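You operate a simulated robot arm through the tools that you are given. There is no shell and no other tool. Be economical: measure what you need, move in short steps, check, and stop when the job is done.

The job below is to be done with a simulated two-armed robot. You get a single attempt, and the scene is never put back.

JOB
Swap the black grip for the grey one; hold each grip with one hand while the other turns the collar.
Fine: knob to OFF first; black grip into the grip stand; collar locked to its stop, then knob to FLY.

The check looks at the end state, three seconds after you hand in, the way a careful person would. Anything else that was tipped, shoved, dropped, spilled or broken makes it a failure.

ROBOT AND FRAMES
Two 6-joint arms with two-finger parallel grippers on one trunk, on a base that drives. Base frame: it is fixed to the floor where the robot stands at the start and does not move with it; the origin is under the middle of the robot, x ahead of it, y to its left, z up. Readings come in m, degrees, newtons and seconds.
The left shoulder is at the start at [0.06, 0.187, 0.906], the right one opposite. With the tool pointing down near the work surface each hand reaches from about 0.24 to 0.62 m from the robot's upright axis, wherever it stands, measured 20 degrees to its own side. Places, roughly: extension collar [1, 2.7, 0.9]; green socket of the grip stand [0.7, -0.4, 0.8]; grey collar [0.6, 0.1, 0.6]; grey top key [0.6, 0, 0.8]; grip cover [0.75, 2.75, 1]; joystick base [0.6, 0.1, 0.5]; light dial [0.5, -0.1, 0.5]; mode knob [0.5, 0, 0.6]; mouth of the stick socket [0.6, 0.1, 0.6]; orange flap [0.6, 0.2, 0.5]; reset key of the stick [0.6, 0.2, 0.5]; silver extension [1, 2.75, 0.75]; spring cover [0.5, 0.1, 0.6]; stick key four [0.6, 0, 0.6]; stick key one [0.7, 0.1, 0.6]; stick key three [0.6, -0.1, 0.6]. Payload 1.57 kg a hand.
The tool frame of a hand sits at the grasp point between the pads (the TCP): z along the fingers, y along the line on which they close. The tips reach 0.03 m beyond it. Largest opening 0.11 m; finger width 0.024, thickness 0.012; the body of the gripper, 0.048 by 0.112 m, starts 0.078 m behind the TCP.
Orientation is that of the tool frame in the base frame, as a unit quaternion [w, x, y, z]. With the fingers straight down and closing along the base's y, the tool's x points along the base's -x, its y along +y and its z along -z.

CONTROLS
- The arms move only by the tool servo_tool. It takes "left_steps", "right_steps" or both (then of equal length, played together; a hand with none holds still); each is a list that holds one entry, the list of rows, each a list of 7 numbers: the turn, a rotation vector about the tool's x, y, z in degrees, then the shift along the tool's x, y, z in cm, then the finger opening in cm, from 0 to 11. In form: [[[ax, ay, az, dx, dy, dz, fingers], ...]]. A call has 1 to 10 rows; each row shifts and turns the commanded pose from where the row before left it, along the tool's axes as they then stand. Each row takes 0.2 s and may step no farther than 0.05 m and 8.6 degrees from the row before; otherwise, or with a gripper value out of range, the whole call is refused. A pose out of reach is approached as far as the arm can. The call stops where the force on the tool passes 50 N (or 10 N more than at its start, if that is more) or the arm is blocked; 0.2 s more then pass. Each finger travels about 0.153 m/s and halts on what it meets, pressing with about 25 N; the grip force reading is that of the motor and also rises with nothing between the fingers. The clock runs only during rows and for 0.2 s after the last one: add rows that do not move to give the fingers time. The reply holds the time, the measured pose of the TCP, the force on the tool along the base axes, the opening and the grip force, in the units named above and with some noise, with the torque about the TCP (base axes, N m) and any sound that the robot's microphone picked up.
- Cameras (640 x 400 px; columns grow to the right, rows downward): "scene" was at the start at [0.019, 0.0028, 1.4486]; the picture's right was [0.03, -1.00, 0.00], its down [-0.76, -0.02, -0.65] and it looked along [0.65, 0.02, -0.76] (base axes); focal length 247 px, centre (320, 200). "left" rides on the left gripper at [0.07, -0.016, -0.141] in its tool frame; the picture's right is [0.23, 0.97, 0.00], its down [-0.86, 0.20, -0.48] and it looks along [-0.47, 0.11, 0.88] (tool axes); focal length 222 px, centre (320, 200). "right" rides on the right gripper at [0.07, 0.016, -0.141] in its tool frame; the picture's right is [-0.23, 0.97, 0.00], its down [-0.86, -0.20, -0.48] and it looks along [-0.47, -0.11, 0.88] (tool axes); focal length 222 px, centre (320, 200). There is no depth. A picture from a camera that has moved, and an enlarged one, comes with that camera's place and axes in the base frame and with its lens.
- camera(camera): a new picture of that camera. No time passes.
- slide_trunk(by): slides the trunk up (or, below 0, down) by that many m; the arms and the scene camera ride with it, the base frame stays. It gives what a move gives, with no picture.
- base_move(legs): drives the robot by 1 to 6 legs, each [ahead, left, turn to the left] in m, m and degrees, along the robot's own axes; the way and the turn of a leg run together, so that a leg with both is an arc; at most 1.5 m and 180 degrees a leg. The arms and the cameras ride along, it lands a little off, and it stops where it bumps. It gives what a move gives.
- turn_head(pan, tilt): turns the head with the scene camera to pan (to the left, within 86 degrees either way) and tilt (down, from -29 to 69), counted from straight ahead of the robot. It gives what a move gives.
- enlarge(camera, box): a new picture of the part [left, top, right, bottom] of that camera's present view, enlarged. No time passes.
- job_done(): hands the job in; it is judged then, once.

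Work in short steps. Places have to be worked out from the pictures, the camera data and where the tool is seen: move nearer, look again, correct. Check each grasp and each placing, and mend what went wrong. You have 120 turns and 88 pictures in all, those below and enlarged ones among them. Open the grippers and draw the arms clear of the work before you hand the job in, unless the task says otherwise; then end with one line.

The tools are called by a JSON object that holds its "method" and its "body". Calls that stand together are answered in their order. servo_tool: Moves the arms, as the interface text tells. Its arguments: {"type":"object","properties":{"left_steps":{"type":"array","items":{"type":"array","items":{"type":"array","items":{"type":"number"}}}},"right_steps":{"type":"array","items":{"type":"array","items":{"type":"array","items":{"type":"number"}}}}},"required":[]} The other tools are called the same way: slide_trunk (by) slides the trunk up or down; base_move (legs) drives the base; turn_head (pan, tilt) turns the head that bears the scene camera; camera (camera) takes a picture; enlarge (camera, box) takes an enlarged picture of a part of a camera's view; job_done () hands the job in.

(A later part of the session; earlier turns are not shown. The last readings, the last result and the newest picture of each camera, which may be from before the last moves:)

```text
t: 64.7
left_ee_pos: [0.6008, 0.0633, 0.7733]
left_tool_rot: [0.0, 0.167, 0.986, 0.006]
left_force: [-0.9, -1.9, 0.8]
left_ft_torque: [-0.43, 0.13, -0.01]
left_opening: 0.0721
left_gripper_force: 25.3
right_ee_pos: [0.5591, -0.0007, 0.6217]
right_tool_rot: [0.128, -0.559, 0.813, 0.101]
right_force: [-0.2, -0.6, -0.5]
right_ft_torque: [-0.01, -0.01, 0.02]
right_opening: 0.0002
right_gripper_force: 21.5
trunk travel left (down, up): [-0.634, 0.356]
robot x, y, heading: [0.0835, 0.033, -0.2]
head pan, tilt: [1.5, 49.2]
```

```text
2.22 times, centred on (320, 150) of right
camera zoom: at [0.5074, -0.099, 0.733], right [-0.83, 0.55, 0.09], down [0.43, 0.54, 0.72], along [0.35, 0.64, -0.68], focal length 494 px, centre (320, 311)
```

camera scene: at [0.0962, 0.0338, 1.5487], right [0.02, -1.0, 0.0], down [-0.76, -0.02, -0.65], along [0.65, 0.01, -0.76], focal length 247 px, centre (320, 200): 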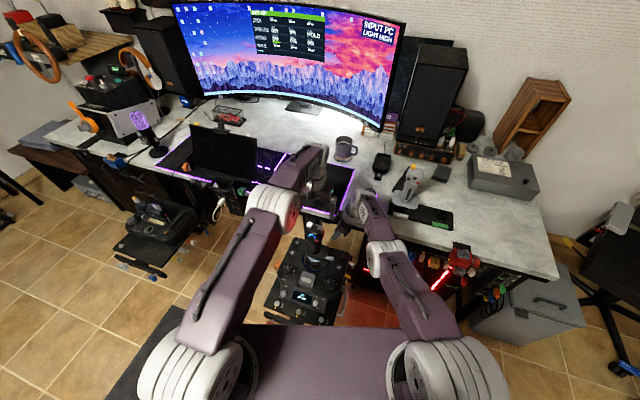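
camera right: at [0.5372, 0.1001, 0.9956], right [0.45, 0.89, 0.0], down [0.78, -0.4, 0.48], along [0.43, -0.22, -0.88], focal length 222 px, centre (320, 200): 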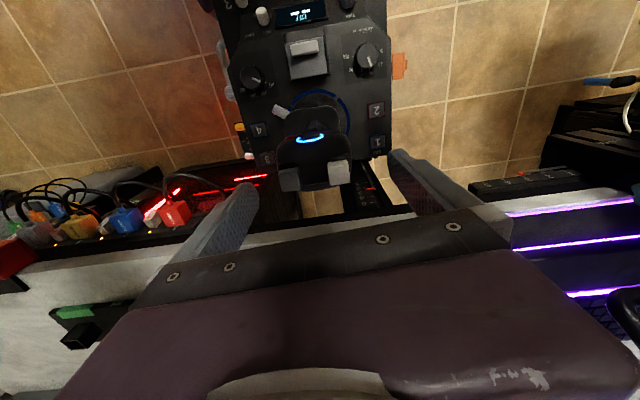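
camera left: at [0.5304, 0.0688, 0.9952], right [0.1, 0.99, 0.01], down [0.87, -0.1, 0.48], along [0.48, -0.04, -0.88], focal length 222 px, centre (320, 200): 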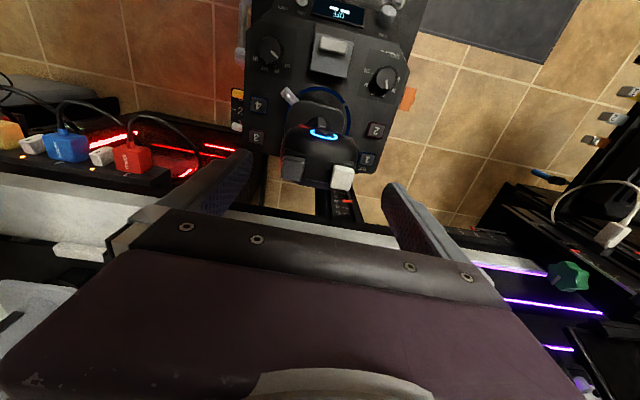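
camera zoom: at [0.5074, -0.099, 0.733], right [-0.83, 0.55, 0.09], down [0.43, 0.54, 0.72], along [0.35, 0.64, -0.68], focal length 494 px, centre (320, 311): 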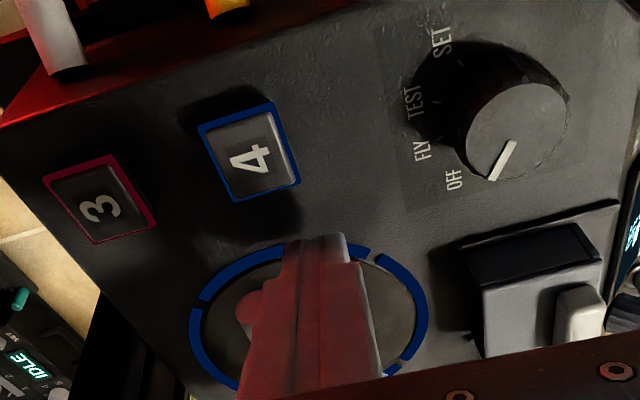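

The post stands on the proper side of the lever. I push about 5 cm in +x, with force guard, to carry the lever toward 300°.

{"method": "servo_tool", "body": {"right_steps": [[[0, 0, 0, -0.34, -0.93, 0.1, 0], [0, 0, 0, -0.34, -0.93, 0.1, 0], [0, 0, 0, -0.34, -0.93, 0.1, 0], [0, 0, 0, -0.4, -0.9, 0.13, 0], [0, 0, 0, -0.45, -0.9, 0.15, 0], [0, 0, 0, 0, 0, 0, 0]]]}}

{"method": "enlarge", "body": {"camera": "right", "box": [200, 60, 440, 240]}}

```text
t: 66.1
left_ee_pos: [0.5996, 0.062, 0.7742]
left_tool_rot: [0.002, 0.167, 0.986, 0.007]
left_force: [3.3, -6.2, 0.2]
left_ft_torque: [-1.27, 0.21, 0.78]
left_opening: 0.0724
left_gripper_force: 25.3
right_ee_pos: [0.6067, 0.0029, 0.6212]
right_tool_rot: [0.126, -0.559, 0.813, 0.102]
right_force: [-17.1, 3.4, -4.2]
right_ft_torque: [-0.02, 0.08, 0.2]
right_opening: 0.0
right_gripper_force: 20.8
trunk travel left (down, up): [-0.634, 0.356]
robot x, y, heading: [0.0805, 0.0335, -0.2]
head pan, tilt: [1.5, 49.2]
```

```text
2.22 times, centred on (320, 150) of right
camera zoom: at [0.5551, -0.095, 0.7326], right [-0.83, 0.55, 0.1], down [0.44, 0.54, 0.72], along [0.34, 0.64, -0.69], focal length 494 px, centre (320, 311)
```

zoom: 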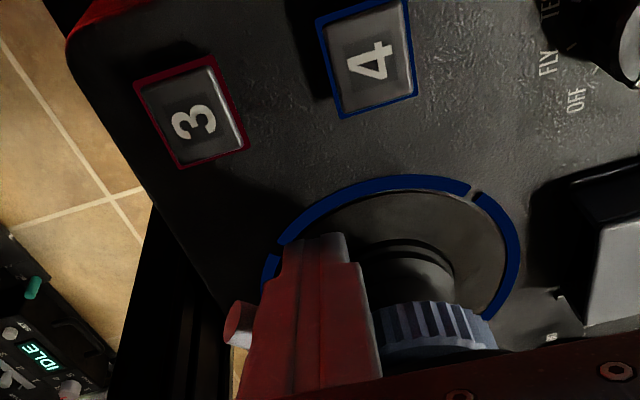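

Force rose to 17 N with torque passed into the held grip: this looks like the unlock stop, after about 77° of turn. I withdraw the right hand and lift the left gently to test.

{"method": "servo_tool", "body": {"right_steps": [[[0, 0, 0, 0.3, 0.9, 0, 0], [0, 0, 0, 0, 0, -4, 0], [0, 0, 0, 0, 0, -4, 0], [0, 0, 0, 4, -1.7, -2, 0], [0, 0, 0, 4, -1.7, -2, 0], [0, 0, 0, 4, -1.7, -2, 0]]]}}

{"method": "servo_tool", "body": {"left_steps": [[[0, 0, 0, 0, 0, -0.5, 6.5], [0, 0, 0, 0, 0, -0.5, 6.5], [0, 0, 0, 0, 0, -1, 6.5], [0, 0, 0, 0, 0, 0, 6.5]]]}}

{"method": "enlarge", "body": {"camera": "scene", "box": [270, 180, 390, 280]}}

```text
t: 67.5
left_ee_pos: [0.5997, 0.0614, 0.7745]
left_tool_rot: [0.0, 0.167, 0.986, 0.007]
left_force: [-1.2, -3.2, 7.1]
left_ft_torque: [-0.55, 0.13, -0.02]
left_opening: 0.0723
left_gripper_force: 24.7
right_ee_pos: [0.5907, -0.1641, 0.7112]
right_tool_rot: [0.129, -0.558, 0.813, 0.101]
right_force: [0.9, 0.2, -0.8]
right_ft_torque: [-0.01, -0.01, 0.03]
right_opening: 0.0001
right_gripper_force: 21.3
trunk travel left (down, up): [-0.634, 0.356]
robot x, y, heading: [0.0793, 0.03, -0.1]
head pan, tilt: [1.5, 49.2]
```

```text
t: 68.5
left_ee_pos: [0.5995, 0.0621, 0.7936]
left_tool_rot: [0.0, 0.167, 0.986, 0.006]
left_force: [-1.2, -0.8, -4.1]
left_ft_torque: [-0.2, 0.09, -0.01]
left_opening: 0.0724
left_gripper_force: 25.2
right_ee_pos: [0.5924, -0.1631, 0.711]
right_tool_rot: [0.128, -0.558, 0.813, 0.101]
right_force: [-0.3, 0.1, -0.1]
right_ft_torque: [-0.06, -0.04, 0.01]
right_opening: 0.0
right_gripper_force: 21.3
trunk travel left (down, up): [-0.634, 0.356]
robot x, y, heading: [0.0752, 0.0334, -0.2]
head pan, tilt: [1.5, 49.2]
```

```text
4.00 times, centred on (330, 230) of scene
camera zoom: at [0.0987, 0.0334, 1.5485], right [0.02, -1.0, 0.0], down [-0.76, -0.02, -0.65], along [0.65, 0.02, -0.76], focal length 990 px, centre (280, 80)
```

zoom: 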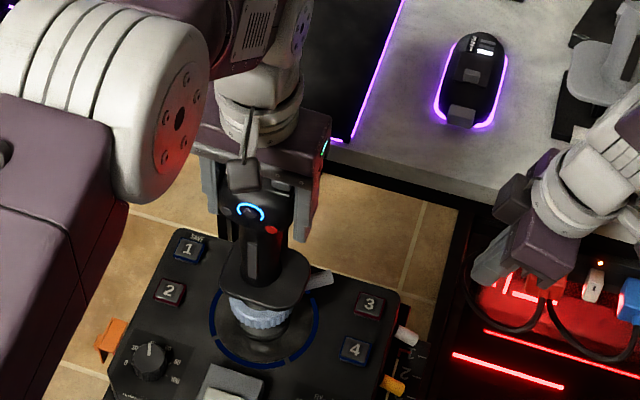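

Only about 4 N of weight and the grip came up freely. I lift it 10 cm more.

{"method": "servo_tool", "body": {"left_steps": [[[0, 0, 0, 0, 0, -2, 6.5], [0, 0, 0, 0, 0, -2.5, 6.5], [0, 0, 0, 0, 0, -3, 6.5], [0, 0, 0, 0, 0, -3, 6.5], [0, 0, 0, 0, 0, 0, 6.5]]]}}

{"method": "enlarge", "body": {"camera": "scene", "box": [240, 150, 480, 310]}}

```text
t: 69.7
left_ee_pos: [0.6008, 0.0599, 0.8962]
left_tool_rot: [0.0, 0.167, 0.986, 0.006]
left_force: [-0.1, 0.3, -3.1]
left_ft_torque: [0.0, -0.02, 0.03]
left_opening: 0.0724
left_gripper_force: 25.3
right_ee_pos: [0.5929, -0.1634, 0.7102]
right_tool_rot: [0.127, -0.557, 0.814, 0.101]
right_force: [0.4, 0.8, -0.1]
right_ft_torque: [0.02, 0.04, 0.02]
right_opening: 0.0
right_gripper_force: 21.0
trunk travel left (down, up): [-0.634, 0.356]
robot x, y, heading: [0.0788, 0.033, -0.2]
head pan, tilt: [1.5, 49.2]
```

```text
2.50 times, centred on (360, 230) of scene
camera zoom: at [0.0992, 0.0337, 1.5485], right [0.02, -1.0, 0.0], down [-0.76, -0.02, -0.65], along [0.65, 0.01, -0.76], focal length 619 px, centre (220, 125)
```

zoom: 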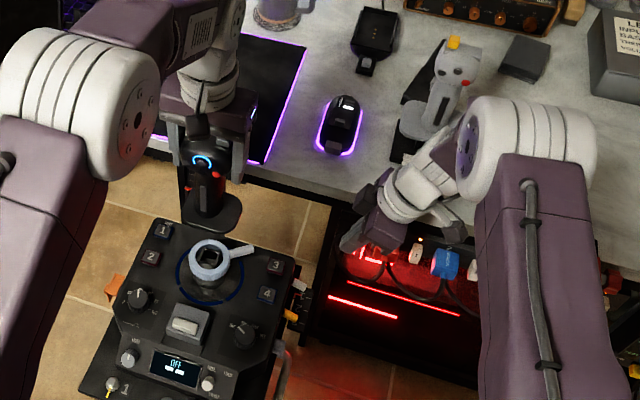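

The black grip is out and the collar stays behind, lever at about 300°. For travel I tuck the right hand back and raise the trunk 0.3 m so the grip clears the desk items.

{"method": "servo_tool", "body": {"right_steps": [[[0, 0, 0, 0.5, 3.5, -2.5, 2], [0, 0, 0, 0.5, 3.5, -2.5, 2], [0, 0, 0, 0.5, 3.5, -2.5, 2], [0, 0, 0, 0.5, 3.5, -2.5, 2]]]}}

{"method": "slide_trunk", "body": {"by": 0.3}}

{"method": "base_move", "body": {"legs": [[0, -0.3, 0]]}}

{"method": "camera", "body": {"camera": "scene"}}

```text
t: 70.7
left_ee_pos: [0.6005, 0.0594, 0.8972]
left_tool_rot: [0.0, 0.167, 0.986, 0.006]
left_force: [0.6, 0.4, -3.1]
left_ft_torque: [0.01, -0.01, 0.0]
left_opening: 0.0723
left_gripper_force: 24.6
right_ee_pos: [0.443, -0.1622, 0.8081]
right_tool_rot: [0.127, -0.557, 0.814, 0.099]
right_force: [0.5, 0.3, 0.5]
right_ft_torque: [-0.02, -0.05, 0.0]
right_opening: 0.0198
right_gripper_force: 0.0
trunk travel left (down, up): [-0.634, 0.356]
robot x, y, heading: [0.078, 0.0294, -0.2]
head pan, tilt: [1.5, 49.2]
```

```text
t: 73.7
left_ee_pos: [0.6027, 0.0594, 1.196]
left_tool_rot: [0.0, 0.167, 0.986, 0.006]
left_force: [-0.8, 0.5, -3.1]
left_ft_torque: [0.02, -0.02, -0.02]
left_opening: 0.0722
left_gripper_force: 25.0
right_ee_pos: [0.4439, -0.1623, 1.1061]
right_tool_rot: [0.128, -0.558, 0.813, 0.101]
right_force: [-0.8, -0.3, 0.6]
right_ft_torque: [0.0, 0.0, 0.03]
right_opening: 0.0199
right_gripper_force: 0.0
trunk travel left (down, up): [-0.934, 0.056]
robot x, y, heading: [0.0793, 0.0318, -0.2]
head pan, tilt: [1.5, 49.2]
```

```text
t: 75.8
left_ee_pos: [0.6018, -0.2366, 1.1966]
left_tool_rot: [0.0, 0.167, 0.986, 0.005]
left_force: [0.4, 0.8, -2.8]
left_ft_torque: [-0.02, 0.03, 0.0]
left_opening: 0.0724
left_gripper_force: 24.8
right_ee_pos: [0.4425, -0.4588, 1.1076]
right_tool_rot: [0.128, -0.557, 0.814, 0.099]
right_force: [-0.2, -0.6, 0.2]
right_ft_torque: [0.0, 0.0, -0.01]
right_opening: 0.0199
right_gripper_force: 0.0
trunk travel left (down, up): [-0.934, 0.056]
robot x, y, heading: [0.0795, -0.2687, -0.3]
head pan, tilt: [1.5, 49.2]
```

```text
23 pictures are left
camera scene: at [0.0976, -0.2621, 1.8485], right [0.02, -1.0, 0.0], down [-0.76, -0.02, -0.65], along [0.65, 0.01, -0.76], focal length 247 px, centre (320, 200)
```

scene: 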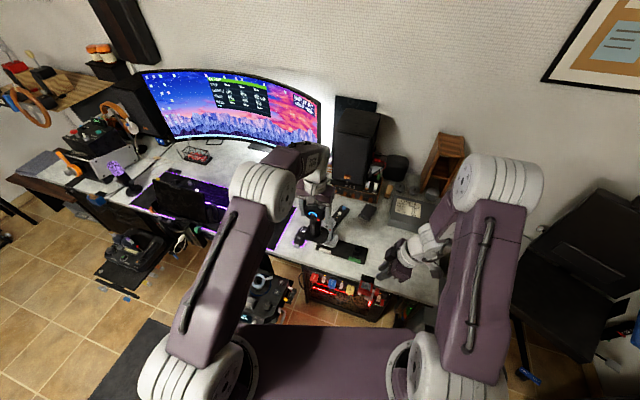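

Travelling well. I take enlarged views of the stand from the scene and the right camera to locate the green socket and the grey grip.

{"method": "enlarge", "body": {"camera": "scene", "box": [290, 195, 390, 275]}}

{"method": "enlarge", "body": {"camera": "right", "box": [110, 70, 330, 230]}}

```text
5.00 times, centred on (340, 235) of scene
camera zoom: at [0.0976, -0.2621, 1.8485], right [0.02, -1.0, 0.0], down [-0.76, -0.02, -0.65], along [0.65, 0.01, -0.76], focal length 1237 px, centre (220, 25)
```

zoom: 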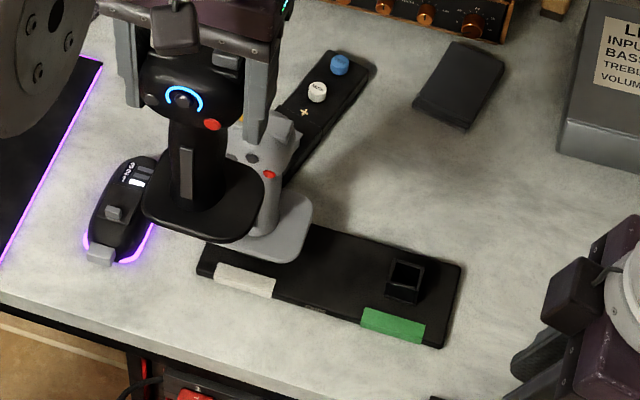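

```text
2.50 times, centred on (220, 150) of right
camera zoom: at [0.3909, -0.5569, 1.2187], right [-0.83, 0.55, 0.09], down [0.44, 0.54, 0.72], along [0.35, 0.64, -0.69], focal length 555 px, centre (570, 325)
```

zoom: 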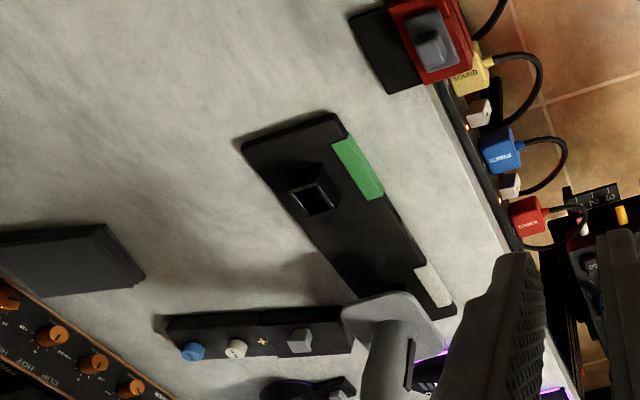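

Both views agree: green socket mouth at [0.688, -0.434, 0.80], stand yawed about 16.5° clockwise. The grip's stem axis sits about (-5, -6) mm from the left TCP. I drive to where the left arm reaches over it.

{"method": "base_move", "body": {"legs": [[0, -0.23, 0], [0.055, 0, 0]]}}

```text
t: 78.1
left_ee_pos: [0.6439, -0.4673, 1.2008]
left_tool_rot: [0.005, 0.165, 0.986, 0.006]
left_force: [-1.1, -0.1, -2.4]
left_ft_torque: [-0.05, -0.07, 0.0]
left_opening: 0.0721
left_gripper_force: 25.1
right_ee_pos: [0.4869, -0.6896, 1.1105]
right_tool_rot: [0.131, -0.56, 0.813, 0.098]
right_force: [-0.7, 0.8, -0.3]
right_ft_torque: [-0.02, -0.05, -0.08]
right_opening: 0.0198
right_gripper_force: 0.2
trunk travel left (down, up): [-0.934, 0.056]
robot x, y, heading: [0.129, -0.4979, -0.1]
head pan, tilt: [1.5, 49.2]
```

Now I centre the grip over the socket with the arm, matching the yaw, and lower the trunk 0.15 m.

{"method": "servo_tool", "body": {"left_steps": [[[0, 0, -2.5, -1.65, 2.65, 0, 6.5], [0, 0, 0, -1.65, 2.65, 0, 6.5], [0, 0, 0, 0, 0, 0, 6.5]]]}}

{"method": "slide_trunk", "body": {"by": -0.15}}

{"method": "enlarge", "body": {"camera": "right", "box": [60, 60, 340, 240]}}

{"method": "enlarge", "body": {"camera": "scene", "box": [240, 150, 360, 250]}}

```text
t: 78.9
left_ee_pos: [0.7015, -0.4287, 1.1973]
left_tool_rot: [0.0, 0.143, 0.99, 0.006]
left_force: [-0.2, 0.0, -3.0]
left_ft_torque: [0.02, -0.02, -0.01]
left_opening: 0.0724
left_gripper_force: 24.5
right_ee_pos: [0.4968, -0.6912, 1.1067]
right_tool_rot: [0.127, -0.559, 0.813, 0.101]
right_force: [-0.5, -0.4, -0.2]
right_ft_torque: [0.0, 0.0, 0.0]
right_opening: 0.02
right_gripper_force: 0.1
trunk travel left (down, up): [-0.934, 0.056]
robot x, y, heading: [0.1333, -0.4977, -0.1]
head pan, tilt: [1.5, 49.2]
```

```text
t: 80.6
left_ee_pos: [0.7017, -0.4294, 1.0468]
left_tool_rot: [-0.001, 0.144, 0.99, 0.007]
left_force: [-0.3, -0.1, -2.7]
left_ft_torque: [0.01, 0.0, 0.0]
left_opening: 0.0721
left_gripper_force: 24.6
right_ee_pos: [0.4963, -0.6914, 0.9566]
right_tool_rot: [0.128, -0.558, 0.813, 0.102]
right_force: [-0.8, -0.7, 0.5]
right_ft_torque: [0.01, 0.0, 0.01]
right_opening: 0.0198
right_gripper_force: 0.1
trunk travel left (down, up): [-0.784, 0.206]
robot x, y, heading: [0.1321, -0.4975, -0.3]
head pan, tilt: [1.5, 49.2]
```

```text
2.22 times, centred on (200, 150) of right
camera zoom: at [0.4451, -0.7895, 1.0682], right [-0.83, 0.55, 0.09], down [0.43, 0.54, 0.72], along [0.34, 0.64, -0.68], focal length 494 px, centre (587, 311)
```

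zoom: 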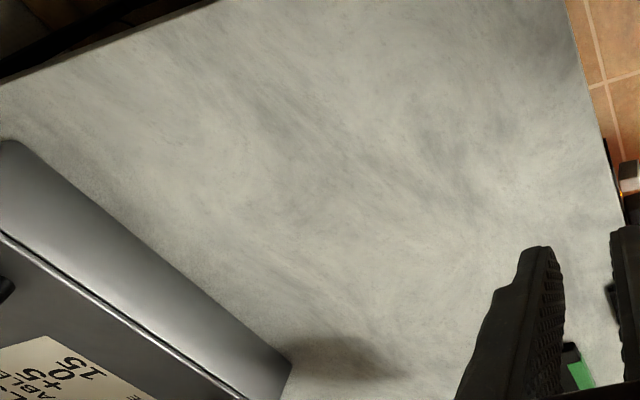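

```text
4.00 times, centred on (300, 200) of scene
camera zoom: at [0.1509, -0.4969, 1.6986], right [0.03, -1.0, 0.0], down [-0.76, -0.02, -0.65], along [0.65, 0.02, -0.76], focal length 990 px, centre (400, 200)
```

zoom: 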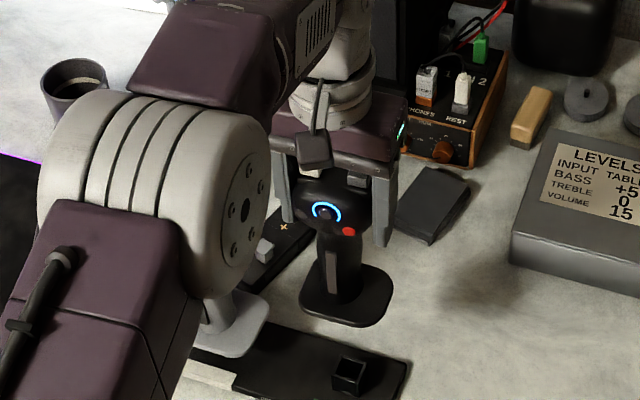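

The grip is roughly over the socket, about 1 cm too far in x. I correct that, lower 3 cm, and bring the right camera round for a side view.

{"method": "servo_tool", "body": {"left_steps": [[[0, 0, 0, 0.86, -0.26, 0, 6.5], [0, 0, 0, 0, 0, 1.5, 6.5], [0, 0, 0, 0, 0, 1.5, 6.5], [0, 0, 0, 0, 0, 0, 6.5]]], "right_steps": [[[0, 0, 0, -4.17, -2.17, 0.32, 2], [0, 0, 0, -4.17, -2.17, 0.32, 2], [0, 0, 0, -4.17, -2.17, 0.32, 2], [0, 0, 0, 0, 0, 0, 2]]]}}

{"method": "camera", "body": {"camera": "right"}}

```text
t: 81.6
left_ee_pos: [0.6926, -0.4288, 1.0177]
left_tool_rot: [-0.001, 0.144, 0.99, 0.006]
left_force: [-0.9, 0.2, -3.5]
left_ft_torque: [0.02, 0.01, 0.0]
left_opening: 0.0723
left_gripper_force: 24.8
right_ee_pos: [0.6023, -0.6015, 0.9866]
right_tool_rot: [0.127, -0.558, 0.814, 0.101]
right_force: [-1.1, 0.7, -0.6]
right_ft_torque: [0.0, 0.0, 0.01]
right_opening: 0.0201
right_gripper_force: 0.1
trunk travel left (down, up): [-0.784, 0.206]
robot x, y, heading: [0.1295, -0.5002, 0.1]
head pan, tilt: [1.5, 49.2]
```

```text
18 pictures are left
camera right: at [0.551, -0.7001, 1.0983], right [-0.83, 0.55, 0.09], down [0.43, 0.54, 0.72], along [0.34, 0.64, -0.69], focal length 222 px, centre (320, 200)
```

right: 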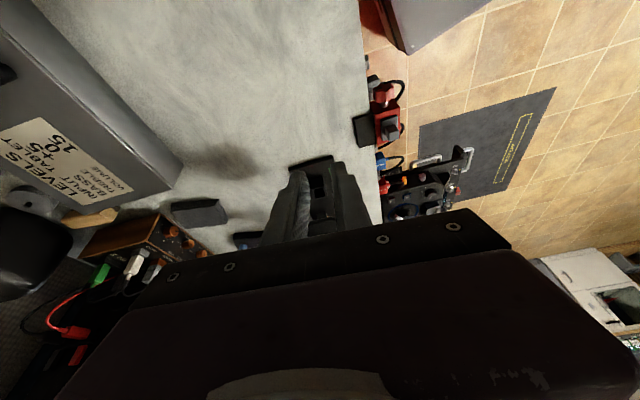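

The right gripper blocks its own view; I use the scene camera for the relative offset.

{"method": "enlarge", "body": {"camera": "scene", "box": [280, 200, 340, 250]}}

```text
8.00 times, centred on (310, 225) of scene
camera zoom: at [0.1504, -0.4973, 1.6986], right [0.03, -1.0, 0.0], down [-0.76, -0.02, -0.65], along [0.65, 0.02, -0.76], focal length 1980 px, centre (400, 0)
```

zoom: 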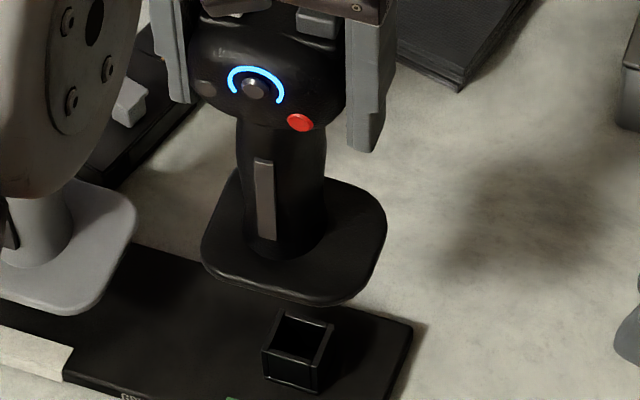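

Relative to the socket the grip is aligned in y and within about 4 mm in x. I shift 2 mm back and lower 4 cm in small steps, checking force.

{"method": "servo_tool", "body": {"left_steps": [[[0, 0, 0, 0.2, 0, 0, 6.5], [0, 0, 0, 0, 0, 1, 6.5], [0, 0, 0, 0, 0, 1, 6.5], [0, 0, 0, 0, 0, 1, 6.5], [0, 0, 0, 0, 0, 1, 6.5], [0, 0, 0, 0, 0, 0, 6.5]]]}}

```text
t: 83.0
left_ee_pos: [0.6917, -0.4275, 0.9758]
left_tool_rot: [0.001, 0.144, 0.99, 0.006]
left_force: [-0.2, 0.1, -3.9]
left_ft_torque: [0.0, 0.0, 0.03]
left_opening: 0.0724
left_gripper_force: 25.0
right_ee_pos: [0.6034, -0.6013, 0.986]
right_tool_rot: [0.127, -0.559, 0.813, 0.101]
right_force: [-0.4, 0.4, 1.0]
right_ft_torque: [0.01, -0.02, 0.02]
right_opening: 0.02
right_gripper_force: 0.1
trunk travel left (down, up): [-0.784, 0.206]
robot x, y, heading: [0.132, -0.4984, -0.0]
head pan, tilt: [1.5, 49.2]
```

No contact yet; weight only. I lower another 2 cm in 5 mm steps.

{"method": "servo_tool", "body": {"left_steps": [[[0, 0, 0, 0, 0, 0.5, 6.5], [0, 0, 0, 0, 0, 0.5, 6.5], [0, 0, 0, 0, 0, 0.5, 6.5], [0, 0, 0, 0, 0, 0.5, 6.5], [0, 0, 0, 0, 0, 0, 6.5]]]}}

{"method": "enlarge", "body": {"camera": "scene", "box": [280, 200, 340, 250]}}

```text
t: 84.2
left_ee_pos: [0.6901, -0.4268, 0.9599]
left_tool_rot: [0.004, 0.143, 0.99, 0.007]
left_force: [-1.1, 2.4, 23.1]
left_ft_torque: [0.57, -0.11, -0.07]
left_opening: 0.0721
left_gripper_force: 25.8
right_ee_pos: [0.6007, -0.6021, 0.988]
right_tool_rot: [0.129, -0.559, 0.813, 0.099]
right_force: [-0.6, 0.0, -0.3]
right_ft_torque: [-0.02, -0.03, -0.04]
right_opening: 0.02
right_gripper_force: 0.1
trunk travel left (down, up): [-0.784, 0.206]
robot x, y, heading: [0.1301, -0.4994, -0.0]
head pan, tilt: [1.5, 49.2]
```

```text
8.00 times, centred on (310, 225) of scene
camera zoom: at [0.1466, -0.4972, 1.6989], right [0.03, -1.0, 0.0], down [-0.76, -0.02, -0.66], along [0.66, 0.02, -0.76], focal length 1980 px, centre (400, 0)
```

zoom: 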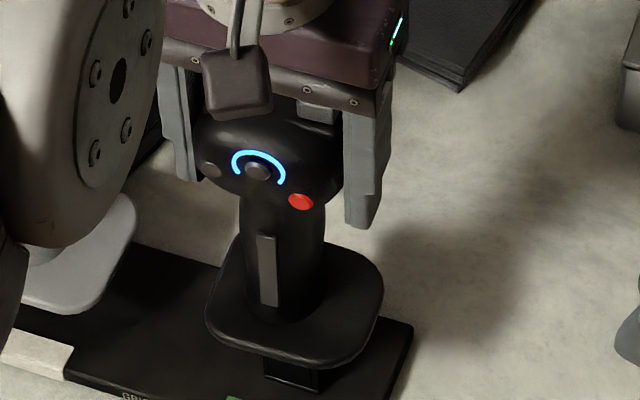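

Contact at 23 N while the disc still sits about 1.5 cm higher than the grey grip's, so the stem is on the rim; the torque points to contact on the +x/+y side. I lift, shift (-4, -3) mm and lower again.

{"method": "servo_tool", "body": {"left_steps": [[[0, 0, 0, 0, 0, -1.2, 6.5], [0, 0, 0, 0.3, -0.4, 0, 6.5], [0, 0, 0, 0, 0, 0, 6.5], [0, 0, 0, 0, 0, 0.5, 6.5], [0, 0, 0, 0, 0, 0.5, 6.5], [0, 0, 0, 0, 0, 0.4, 6.5], [0, 0, 0, 0, 0, 0, 6.5]]]}}

```text
t: 85.8
left_ee_pos: [0.6867, -0.4289, 0.9576]
left_tool_rot: [0.003, 0.144, 0.99, 0.007]
left_force: [-0.1, 1.5, 23.8]
left_ft_torque: [0.31, 0.06, -0.04]
left_opening: 0.0722
left_gripper_force: 25.1
right_ee_pos: [0.6007, -0.6024, 0.9891]
right_tool_rot: [0.129, -0.559, 0.813, 0.1]
right_force: [0.9, -0.1, -0.2]
right_ft_torque: [0.01, 0.03, -0.01]
right_opening: 0.02
right_gripper_force: 0.0
trunk travel left (down, up): [-0.784, 0.206]
robot x, y, heading: [0.1328, -0.4982, -0.2]
head pan, tilt: [1.5, 49.2]
```

Similar height, contact now nearly centred. I shift 5 mm to -y while in light contact, to see whether the stem is captured or slides.

{"method": "servo_tool", "body": {"left_steps": [[[0, 0, 0, 0, 0, -0.2, 6.5], [0, 0, 0, 0, -0.25, 0, 6.5], [0, 0, 0, 0, -0.25, 0, 6.5], [0, 0, 0, 0, 0, 0.3, 6.5], [0, 0, 0, 0, 0, 0, 6.5]]]}}

```text
t: 87.0
left_ee_pos: [0.685, -0.4345, 0.9547]
left_tool_rot: [0.002, 0.144, 0.99, 0.006]
left_force: [1.6, 6.9, 24.2]
left_ft_torque: [1.06, -0.06, -0.04]
left_opening: 0.0725
left_gripper_force: 25.2
right_ee_pos: [0.6013, -0.602, 0.9868]
right_tool_rot: [0.129, -0.559, 0.813, 0.1]
right_force: [-0.2, -0.1, 1.0]
right_ft_torque: [0.03, -0.01, -0.02]
right_opening: 0.0202
right_gripper_force: 0.1
trunk travel left (down, up): [-0.784, 0.206]
robot x, y, heading: [0.132, -0.4977, -0.1]
head pan, tilt: [1.5, 49.2]
```

The surface gave slightly and contact is now on the -x side, so the hole lies between. I shift +3 mm in x under light pressure.

{"method": "servo_tool", "body": {"left_steps": [[[0, 0, 0, -0.15, 0.04, 0, 6.5], [0, 0, 0, -0.15, 0.04, 0, 6.5], [0, 0, 0, 0, 0, 0.2, 6.5], [0, 0, 0, 0, 0, 0, 6.5]]]}}

{"method": "enlarge", "body": {"camera": "scene", "box": [280, 200, 340, 250]}}

```text
t: 88.0
left_ee_pos: [0.6868, -0.4357, 0.9537]
left_tool_rot: [0.001, 0.143, 0.99, 0.006]
left_force: [0.9, 4.6, 24.0]
left_ft_torque: [0.7, -0.06, -0.06]
left_opening: 0.0722
left_gripper_force: 25.1
right_ee_pos: [0.6004, -0.6021, 0.9889]
right_tool_rot: [0.128, -0.559, 0.813, 0.099]
right_force: [0.5, -0.5, -0.9]
right_ft_torque: [-0.03, 0.02, -0.01]
right_opening: 0.0201
right_gripper_force: 0.0
trunk travel left (down, up): [-0.784, 0.206]
robot x, y, heading: [0.1283, -0.4978, -0.1]
head pan, tilt: [1.5, 49.2]
```

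```text
8.00 times, centred on (310, 225) of scene
camera zoom: at [0.1467, -0.4964, 1.6987], right [0.03, -1.0, 0.0], down [-0.76, -0.02, -0.66], along [0.66, 0.02, -0.76], focal length 1980 px, centre (400, 0)
```

zoom: 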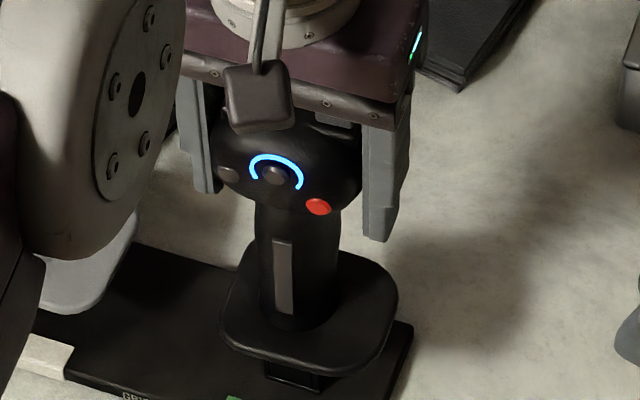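

The reaction stays near 24 N, so the grip is slipping in the fingers instead of entering. I lift 3 cm and re-aim the right camera (fingers wide open, hand tilted toward horizontal) to see stem and socket from the side.

{"method": "servo_tool", "body": {"left_steps": [[[0, 0, 0, 0, 0, -1.5, 6.5], [0, 0, 0, 0, 0, -1.5, 6.5], [0, 0, 0, 0, 0, 0, 6.5], [0, 0, 0, 0, 0, 0, 6.5], [0, 0, 0, 0, 0, 0, 6.5], [0, 0, 0, 0, 0, 0, 6.5], [0, 0, 0, 0, 0, 0, 6.5]]], "right_steps": [[[0, 0, 0, 0, 0, -2, 5], [0, -8, 0, 0, 0, 0, 8], [0, -8, 0, 0, 0, 0, 11], [0, -8, 0, 0, 0, 0, 11], [0, -8, 0, 0, 0, 0, 11], [0, -8, 0, 0, 0, 0, 11], [0, 0, 0, 0, 0, 0, 11]]]}}

{"method": "camera", "body": {"camera": "right"}}

```text
t: 89.6
left_ee_pos: [0.6876, -0.434, 0.9827]
left_tool_rot: [0.0, 0.143, 0.99, 0.006]
left_force: [-0.3, -0.5, -3.6]
left_ft_torque: [-0.01, -0.01, 0.03]
left_opening: 0.072
left_gripper_force: 25.1
right_ee_pos: [0.6007, -0.6063, 1.0049]
right_tool_rot: [0.399, -0.491, 0.72, 0.286]
right_force: [0.1, 1.1, -0.7]
right_ft_torque: [-0.03, -0.02, -0.02]
right_opening: 0.1102
right_gripper_force: 0.2
trunk travel left (down, up): [-0.784, 0.206]
robot x, y, heading: [0.1337, -0.4988, -0.1]
head pan, tilt: [1.5, 49.2]
```

```text
14 pictures are left
camera right: at [0.5303, -0.7472, 1.0191], right [-0.86, 0.45, 0.21], down [0.22, -0.05, 0.97], along [0.45, 0.89, -0.06], focal length 222 px, centre (320, 200)
```

right: 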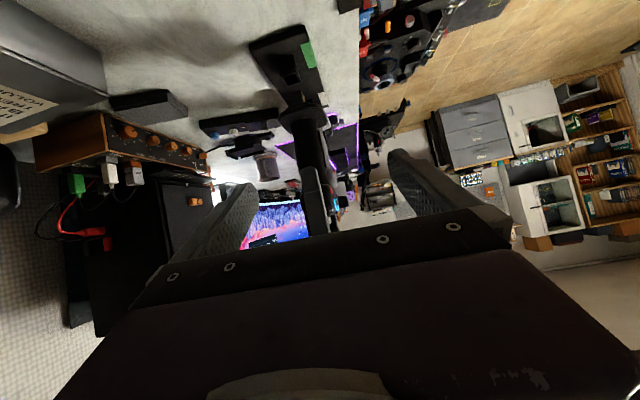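

The stem and socket are now visible from the side; enlarging.

{"method": "enlarge", "body": {"camera": "right", "box": [245, 20, 345, 150]}}

```text
3.08 times, centred on (295, 85) of right
camera zoom: at [0.5303, -0.7472, 1.0191], right [-0.86, 0.45, 0.21], down [0.22, -0.05, 0.97], along [0.45, 0.89, -0.06], focal length 684 px, centre (397, 554)
```

zoom: 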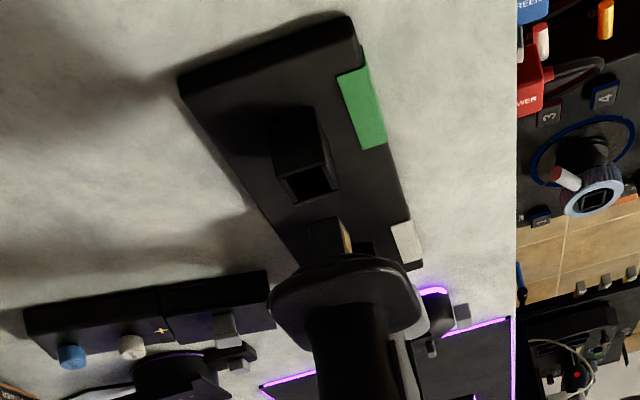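

The side view shows a square stem offset from the mouth; combining both views, the stem is about (-9, -4.5) mm off. I move (+7.5, +5) mm and lower 4 cm gently, watching for force past z 0.951.

{"method": "servo_tool", "body": {"left_steps": [[[0, 0, 0, -0.58, 0.69, 0, 6.5], [0, 0, 0, 0, 0, 1, 6.5], [0, 0, 0, 0, 0, 1, 6.5], [0, 0, 0, 0, 0, 0.9, 6.5], [0, 0, 0, 0, 0, 0.4, 6.5], [0, 0, 0, 0, 0, 0.4, 6.5], [0, 0, 0, 0, 0, 0, 6.5]]]}}

```text
t: 91.2
left_ee_pos: [0.6961, -0.432, 0.9445]
left_tool_rot: [-0.001, 0.144, 0.99, 0.006]
left_force: [-0.3, -7.5, -4.9]
left_ft_torque: [-1.29, 0.24, -0.07]
left_opening: 0.0722
left_gripper_force: 24.8
right_ee_pos: [0.5994, -0.6091, 1.0053]
right_tool_rot: [0.398, -0.491, 0.72, 0.287]
right_force: [0.6, 0.2, -0.4]
right_ft_torque: [0.01, -0.01, 0.0]
right_opening: 0.11
right_gripper_force: 0.0
trunk travel left (down, up): [-0.784, 0.206]
robot x, y, heading: [0.1321, -0.5009, 0.1]
head pan, tilt: [1.5, 49.2]
```

It entered: no upward force at 0.9445, only a side load. I relieve it by 2.5 mm and keep lowering.

{"method": "servo_tool", "body": {"left_steps": [[[0, 0, 0, 0, -0.25, 0, 6.5], [0, 0, 0, 0, 0, 0.5, 6.5], [0, 0, 0, 0, 0, 0.5, 6.5], [0, 0, 0, 0, 0, 0.5, 6.5], [0, 0, 0, 0, 0, 0, 6.5]]]}}

```text
t: 92.4
left_ee_pos: [0.6959, -0.4324, 0.93]
left_tool_rot: [-0.001, 0.144, 0.99, 0.006]
left_force: [-2.0, 2.2, -2.2]
left_ft_torque: [0.27, 0.4, 0.01]
left_opening: 0.072
left_gripper_force: 24.5
right_ee_pos: [0.5995, -0.6066, 1.0057]
right_tool_rot: [0.398, -0.491, 0.721, 0.285]
right_force: [-0.8, 0.4, 0.6]
right_ft_torque: [0.03, 0.01, 0.01]
right_opening: 0.11
right_gripper_force: 0.1
trunk travel left (down, up): [-0.784, 0.206]
robot x, y, heading: [0.1339, -0.4995, -0.1]
head pan, tilt: [1.5, 49.2]
```

Still descending freely (z 0.930). Lowering further in 4 mm steps until it bottoms.

{"method": "servo_tool", "body": {"left_steps": [[[0, 0, 0, 0, 0, 0.4, 6.5], [0, 0, 0, 0, 0, 0.4, 6.5], [0, 0, 0, 0, 0, 0.4, 6.5], [0, 0, 0, 0, 0, 0.3, 6.5], [0, 0, 0, 0, 0, 0, 6.5]]]}}

```text
t: 93.6
left_ee_pos: [0.6944, -0.4326, 0.9186]
left_tool_rot: [0.003, 0.144, 0.99, 0.007]
left_force: [0.1, -1.4, 21.2]
left_ft_torque: [-0.36, -0.1, 0.0]
left_opening: 0.0722
left_gripper_force: 25.5
right_ee_pos: [0.5987, -0.6072, 1.0061]
right_tool_rot: [0.398, -0.491, 0.721, 0.285]
right_force: [-0.1, -0.9, 0.1]
right_ft_torque: [0.01, 0.02, 0.02]
right_opening: 0.11
right_gripper_force: 0.0
trunk travel left (down, up): [-0.784, 0.206]
robot x, y, heading: [0.1285, -0.497, -0.2]
head pan, tilt: [1.5, 49.2]
```

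Bottomed at z 0.919 with 21 N, so it is seated about 3 cm deep. I open, raise the left hand, and retract the right hand.

{"method": "servo_tool", "body": {"left_steps": [[[0, 0, 0, 0, 0, -0.2, 8], [0, 0, 0, 0, 0, 0, 10], [0, 0, 0, 0, 0, 0, 11], [0, 0, 0, 0, 0, 0, 11], [0, 0, 0, 0, 0, -4, 11], [0, 0, 0, 0, 0, -4, 11], [0, 0, 0, 0, 0, -5, 11]]], "right_steps": [[[0, 0, 0, 0, 0, -4, 11], [0, 0, 0, 0, 0, -4, 11], [0, 8, 0, 0, 0, -4, 8], [0, 8, 0, 0, 0, -3, 5], [0, 8, 0, 0, 0, 0, 2], [0, 8, 0, 0, 0, 0, 2], [0, 8, 0, 0, 0, 0, 2]]]}}

{"method": "base_move", "body": {"legs": [[0.03, 0.14, 0]]}}

{"method": "camera", "body": {"camera": "left"}}

```text
t: 95.2
left_ee_pos: [0.6964, -0.4338, 1.0477]
left_tool_rot: [-0.001, 0.143, 0.99, 0.006]
left_force: [0.9, 0.2, 0.4]
left_ft_torque: [0.02, 0.01, 0.0]
left_opening: 0.1099
left_gripper_force: 0.1
right_ee_pos: [0.5552, -0.7251, 1.0877]
right_tool_rot: [0.127, -0.559, 0.814, 0.1]
right_force: [-0.2, -0.1, -0.1]
right_ft_torque: [0.01, -0.03, -0.01]
right_opening: 0.0199
right_gripper_force: 0.0
trunk travel left (down, up): [-0.784, 0.206]
robot x, y, heading: [0.1296, -0.5005, -0.2]
head pan, tilt: [1.5, 49.2]
```

```text
t: 96.5
left_ee_pos: [0.7259, -0.2976, 1.0484]
left_tool_rot: [0.0, 0.144, 0.989, 0.007]
left_force: [-0.1, -0.4, 0.7]
left_ft_torque: [0.05, -0.03, 0.03]
left_opening: 0.1099
left_gripper_force: 0.0
right_ee_pos: [0.5849, -0.5876, 1.0869]
right_tool_rot: [0.128, -0.558, 0.814, 0.1]
right_force: [0.4, -0.1, 1.1]
right_ft_torque: [0.03, -0.01, -0.01]
right_opening: 0.0198
right_gripper_force: 0.0
trunk travel left (down, up): [-0.784, 0.206]
robot x, y, heading: [0.1607, -0.3593, -0.1]
head pan, tilt: [1.5, 49.2]
```

```text
12 pictures are left
camera left: at [0.6546, -0.2952, 1.1899], right [0.06, 1.0, 0.01], down [0.88, -0.06, 0.48], along [0.48, -0.02, -0.88], focal length 222 px, centre (320, 200)
```

left: 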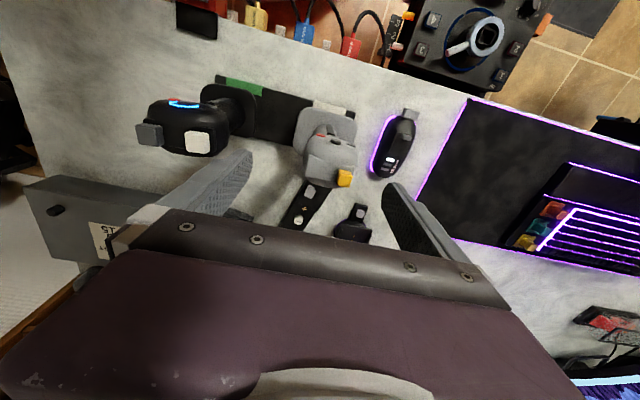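

The black grip stands in the stand. Enlarging the grey grip for its head shape, position and yaw.

{"method": "enlarge", "body": {"camera": "left", "box": [260, 85, 400, 205]}}

```text
3.33 times, centred on (330, 145) of left
camera zoom: at [0.6546, -0.2952, 1.1899], right [0.06, 1.0, 0.01], down [0.88, -0.06, 0.48], along [0.48, -0.02, -0.88], focal length 740 px, centre (287, 383)
```

zoom: 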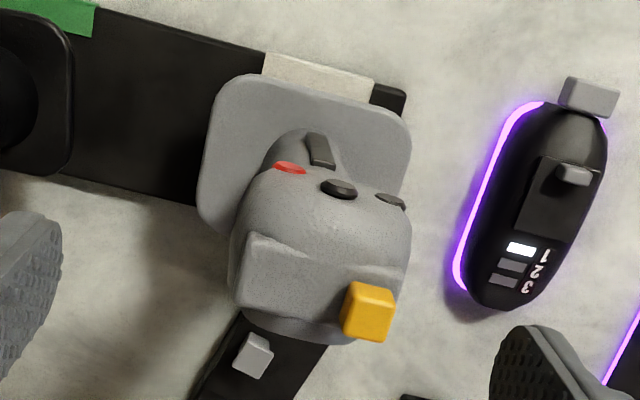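

Grey head is near [0.742, -0.287], 6.6 cm wide, yaw about as the stand. I centre over it and lower with the trunk, then close.

{"method": "servo_tool", "body": {"left_steps": [[[0, 0, 1.5, -1.17, 1.3, 0, 11], [0, 0, 0, 0, 0, 0, 11]]]}}

{"method": "slide_trunk", "body": {"by": -0.085}}

{"method": "enlarge", "body": {"camera": "left", "box": [190, 80, 450, 240]}}

```text
t: 97.2
left_ee_pos: [0.7418, -0.2862, 1.0469]
left_tool_rot: [0.0, 0.157, 0.988, 0.006]
left_force: [-0.1, -0.7, 0.5]
left_ft_torque: [0.0, 0.01, -0.01]
left_opening: 0.1097
left_gripper_force: 0.0
right_ee_pos: [0.5851, -0.5877, 1.0882]
right_tool_rot: [0.127, -0.559, 0.813, 0.101]
right_force: [-0.3, 0.6, 0.0]
right_ft_torque: [-0.01, 0.01, -0.01]
right_opening: 0.0201
right_gripper_force: 0.0
trunk travel left (down, up): [-0.784, 0.206]
robot x, y, heading: [0.1631, -0.3564, -0.1]
head pan, tilt: [1.5, 49.2]
```

```text
t: 98.4
left_ee_pos: [0.7429, -0.2854, 0.9626]
left_tool_rot: [-0.001, 0.157, 0.988, 0.006]
left_force: [-0.3, 0.2, 0.2]
left_ft_torque: [0.06, 0.04, 0.02]
left_opening: 0.11
left_gripper_force: 0.1
right_ee_pos: [0.5845, -0.5846, 1.0025]
right_tool_rot: [0.127, -0.558, 0.814, 0.102]
right_force: [-0.4, 0.5, -1.2]
right_ft_torque: [-0.02, 0.02, 0.0]
right_opening: 0.0198
right_gripper_force: 0.0
trunk travel left (down, up): [-0.699, 0.291]
robot x, y, heading: [0.1576, -0.3596, -0.1]
head pan, tilt: [1.5, 49.2]
```

```text
2.46 times, centred on (320, 160) of left
camera zoom: at [0.6705, -0.2815, 1.1051], right [0.09, 1.0, 0.01], down [0.87, -0.08, 0.48], along [0.48, -0.03, -0.88], focal length 547 px, centre (320, 298)
```

zoom: 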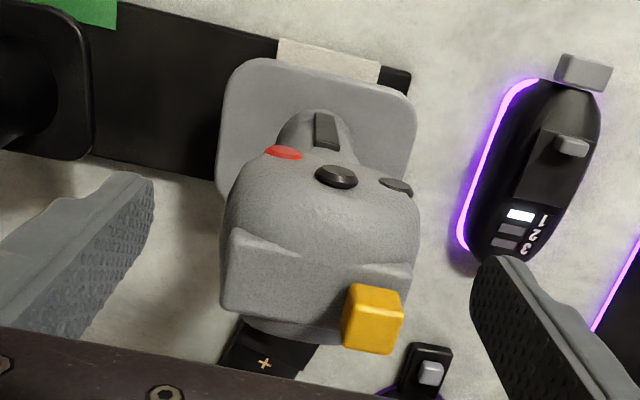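

Well centred. Lower the last 3.7 cm and close.

{"method": "slide_trunk", "body": {"by": -0.037}}

{"method": "servo_tool", "body": {"left_steps": [[[0, 0, 0, 0, 0, 0, 10], [0, 0, 0, 0, 0, 0, 9], [0, 0, 0, 0, 0, 0, 8], [0, 0, 0, 0, 0, 0, 7], [0, 0, 0, 0, 0, 0, 6], [0, 0, 0, 0, 0, 0, 5.5], [0, 0, 0, 0, 0, 0, 5.5]]]}}

```text
t: 99.2
left_ee_pos: [0.7415, -0.2864, 0.9262]
left_tool_rot: [0.0, 0.157, 0.988, 0.006]
left_force: [-0.5, -0.7, 1.4]
left_ft_torque: [0.0, 0.0, -0.01]
left_opening: 0.1101
left_gripper_force: 0.1
right_ee_pos: [0.5855, -0.5851, 0.9665]
right_tool_rot: [0.128, -0.558, 0.814, 0.101]
right_force: [-0.2, 0.1, -0.2]
right_ft_torque: [0.03, -0.01, 0.0]
right_opening: 0.0204
right_gripper_force: 0.1
trunk travel left (down, up): [-0.662, 0.328]
robot x, y, heading: [0.1605, -0.3587, -0.2]
head pan, tilt: [1.5, 49.2]
```

```text
t: 100.8
left_ee_pos: [0.7427, -0.2866, 0.9263]
left_tool_rot: [0.001, 0.157, 0.988, 0.005]
left_force: [-1.7, -2.6, -0.2]
left_ft_torque: [-0.52, 0.2, -0.02]
left_opening: 0.0587
left_gripper_force: 25.9
right_ee_pos: [0.5858, -0.5855, 0.9663]
right_tool_rot: [0.128, -0.559, 0.813, 0.101]
right_force: [-0.2, 0.8, -0.5]
right_ft_torque: [0.0, -0.01, 0.03]
right_opening: 0.02
right_gripper_force: 0.0
trunk travel left (down, up): [-0.662, 0.328]
robot x, y, heading: [0.1603, -0.3592, 0.1]
head pan, tilt: [1.5, 49.2]
```

Grey grip held (5.9 cm). I lift with the trunk and check the weight.

{"method": "slide_trunk", "body": {"by": 0.06}}

{"method": "slide_trunk", "body": {"by": 0.21}}

{"method": "base_move", "body": {"legs": [[-0.08, 0, 0], [0, 0.39, 0]]}}

{"method": "camera", "body": {"camera": "scene"}}

```text
t: 101.8
left_ee_pos: [0.7422, -0.2855, 0.986]
left_tool_rot: [0.0, 0.157, 0.988, 0.006]
left_force: [-0.3, -1.0, -2.9]
left_ft_torque: [0.03, -0.03, 0.03]
left_opening: 0.0587
left_gripper_force: 25.1
right_ee_pos: [0.5865, -0.5861, 1.0253]
right_tool_rot: [0.127, -0.559, 0.813, 0.1]
right_force: [-0.2, -0.3, 0.0]
right_ft_torque: [-0.01, -0.01, 0.0]
right_opening: 0.0198
right_gripper_force: 0.0
trunk travel left (down, up): [-0.722, 0.268]
robot x, y, heading: [0.1636, -0.3595, -0.1]
head pan, tilt: [1.5, 49.2]
```

```text
t: 104.0
left_ee_pos: [0.7432, -0.2867, 1.194]
left_tool_rot: [-0.001, 0.158, 0.987, 0.006]
left_force: [0.6, 0.6, -2.4]
left_ft_torque: [0.01, -0.01, -0.01]
left_opening: 0.0586
left_gripper_force: 25.5
right_ee_pos: [0.5865, -0.5856, 1.2361]
right_tool_rot: [0.128, -0.558, 0.814, 0.101]
right_force: [0.1, -0.7, 0.2]
right_ft_torque: [0.0, 0.02, -0.03]
right_opening: 0.0198
right_gripper_force: 0.0
trunk travel left (down, up): [-0.932, 0.058]
robot x, y, heading: [0.163, -0.357, -0.2]
head pan, tilt: [1.5, 49.2]
```

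```text
t: 107.1
left_ee_pos: [0.6647, 0.0984, 1.1957]
left_tool_rot: [0.0, 0.16, 0.987, 0.007]
left_force: [-0.1, 0.1, -4.1]
left_ft_torque: [-0.04, -0.03, 0.04]
left_opening: 0.0585
left_gripper_force: 25.3
right_ee_pos: [0.5071, -0.202, 1.2349]
right_tool_rot: [0.128, -0.557, 0.814, 0.102]
right_force: [-0.5, 0.1, -0.1]
right_ft_torque: [0.06, -0.01, 0.01]
right_opening: 0.0201
right_gripper_force: 0.0
trunk travel left (down, up): [-0.932, 0.058]
robot x, y, heading: [0.0833, 0.0327, -0.3]
head pan, tilt: [1.5, 49.2]
```

```text
9 pictures are left
camera scene: at [0.1035, 0.0279, 1.8465], right [0.02, -1.0, 0.0], down [-0.76, -0.01, -0.65], along [0.65, 0.01, -0.76], focal length 247 px, centre (320, 200)
```

scene: 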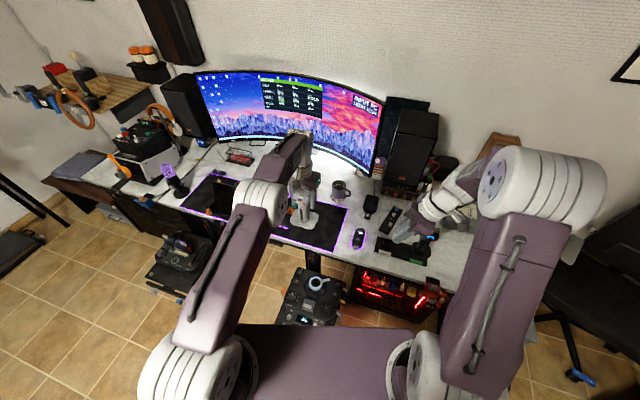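

The grey grip rides well and the base is back where the lever work was possible. I centre the grip over the stick socket, adjust yaw to about 20.5°, and lower the trunk to hover.

{"method": "servo_tool", "body": {"left_steps": [[[0, 0, 2.2, 2.4, -2.7, 0, 5.5], [0, 0, 0, 2.3, -2.7, 0, 5.5], [0, 0, 0, 0, 0, 0, 5.5]]]}}

{"method": "slide_trunk", "body": {"by": -0.355}}

{"method": "enlarge", "body": {"camera": "scene", "box": [275, 190, 365, 270]}}

```text
t: 107.9
left_ee_pos: [0.603, 0.0645, 1.1947]
left_tool_rot: [-0.001, 0.178, 0.984, 0.005]
left_force: [0.5, -0.1, -3.2]
left_ft_torque: [0.0, 0.04, -0.01]
left_opening: 0.0585
left_gripper_force: 24.9
right_ee_pos: [0.5078, -0.1984, 1.2354]
right_tool_rot: [0.127, -0.557, 0.814, 0.101]
right_force: [-0.2, -0.2, -0.2]
right_ft_torque: [-0.02, 0.04, -0.02]
right_opening: 0.0196
right_gripper_force: 0.0
trunk travel left (down, up): [-0.932, 0.058]
robot x, y, heading: [0.0832, 0.0276, -0.4]
head pan, tilt: [1.5, 49.2]
```

```text
t: 111.4
left_ee_pos: [0.603, 0.0656, 0.839]
left_tool_rot: [0.0, 0.179, 0.984, 0.006]
left_force: [-0.4, 0.3, -2.8]
left_ft_torque: [0.02, 0.02, -0.02]
left_opening: 0.0585
left_gripper_force: 24.8
right_ee_pos: [0.5054, -0.1991, 0.8805]
right_tool_rot: [0.128, -0.557, 0.814, 0.1]
right_force: [0.2, -0.1, -1.3]
right_ft_torque: [-0.02, -0.01, -0.02]
right_opening: 0.0201
right_gripper_force: 0.0
trunk travel left (down, up): [-0.577, 0.413]
robot x, y, heading: [0.0854, 0.0313, -0.6]
head pan, tilt: [1.5, 49.2]
```

```text
5.00 times, centred on (320, 230) of scene
camera zoom: at [0.1025, 0.0314, 1.4916], right [0.02, -1.0, 0.0], down [-0.76, -0.02, -0.65], along [0.65, 0.01, -0.76], focal length 1237 px, centre (320, 50)
```

zoom: 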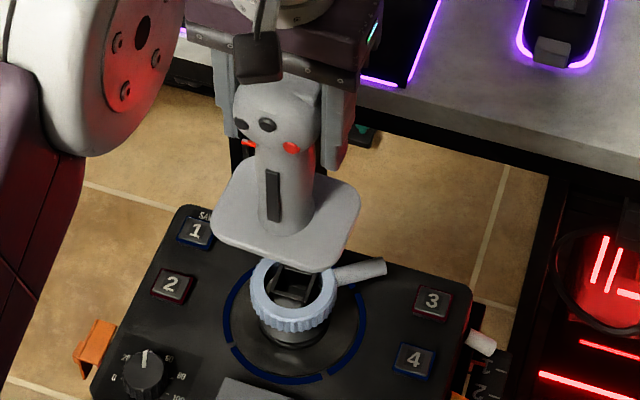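

Comparing disc and collar in the view (with the bias seen at the stand), the grip needs about (-3, -6) mm. I shift and lower to just above the socket, then in small steps.

{"method": "servo_tool", "body": {"left_steps": [[[0, 0, 0, 0.07, -0.67, 0, 5.5], [0, 0, 0, 0, 0, 1.5, 5.5], [0, 0, 0, 0, 0, 1, 5.5], [0, 0, 0, 0, 0, 0.5, 5.5], [0, 0, 0, 0, 0, 0.5, 5.5], [0, 0, 0, 0, 0, 0.5, 5.5], [0, 0, 0, 0, 0, 0, 5.5]]]}}

```text
t: 113.0
left_ee_pos: [0.5987, 0.0575, 0.7993]
left_tool_rot: [0.0, 0.179, 0.984, 0.006]
left_force: [0.1, -0.3, -3.3]
left_ft_torque: [0.0, 0.0, -0.01]
left_opening: 0.0584
left_gripper_force: 25.1
right_ee_pos: [0.5078, -0.1985, 0.8802]
right_tool_rot: [0.127, -0.557, 0.814, 0.1]
right_force: [0.8, -0.5, -0.6]
right_ft_torque: [-0.02, 0.02, 0.01]
right_opening: 0.0199
right_gripper_force: 0.1
trunk travel left (down, up): [-0.577, 0.413]
robot x, y, heading: [0.0842, 0.0312, -0.4]
head pan, tilt: [1.5, 49.2]
```

No contact yet at 0.799. I nudge +1.5 mm in y and go down another 1.2 cm.

{"method": "servo_tool", "body": {"left_steps": [[[0, 0, 0, 0, 0.15, 0.4, 5.5], [0, 0, 0, 0, 0, 0.4, 5.5], [0, 0, 0, 0, 0, 0.4, 5.5], [0, 0, 0, 0, 0, 0, 5.5]]]}}

```text
t: 114.0
left_ee_pos: [0.6012, 0.0586, 0.7867]
left_tool_rot: [0.0, 0.179, 0.984, 0.007]
left_force: [1.0, 0.6, -3.5]
left_ft_torque: [0.01, 0.0, -0.01]
left_opening: 0.0586
left_gripper_force: 24.5
right_ee_pos: [0.5066, -0.1988, 0.8799]
right_tool_rot: [0.127, -0.557, 0.814, 0.101]
right_force: [0.1, -0.9, 1.1]
right_ft_torque: [-0.01, 0.01, 0.0]
right_opening: 0.0199
right_gripper_force: 0.1
trunk travel left (down, up): [-0.577, 0.413]
robot x, y, heading: [0.0811, 0.0288, -0.3]
head pan, tilt: [1.5, 49.2]
```

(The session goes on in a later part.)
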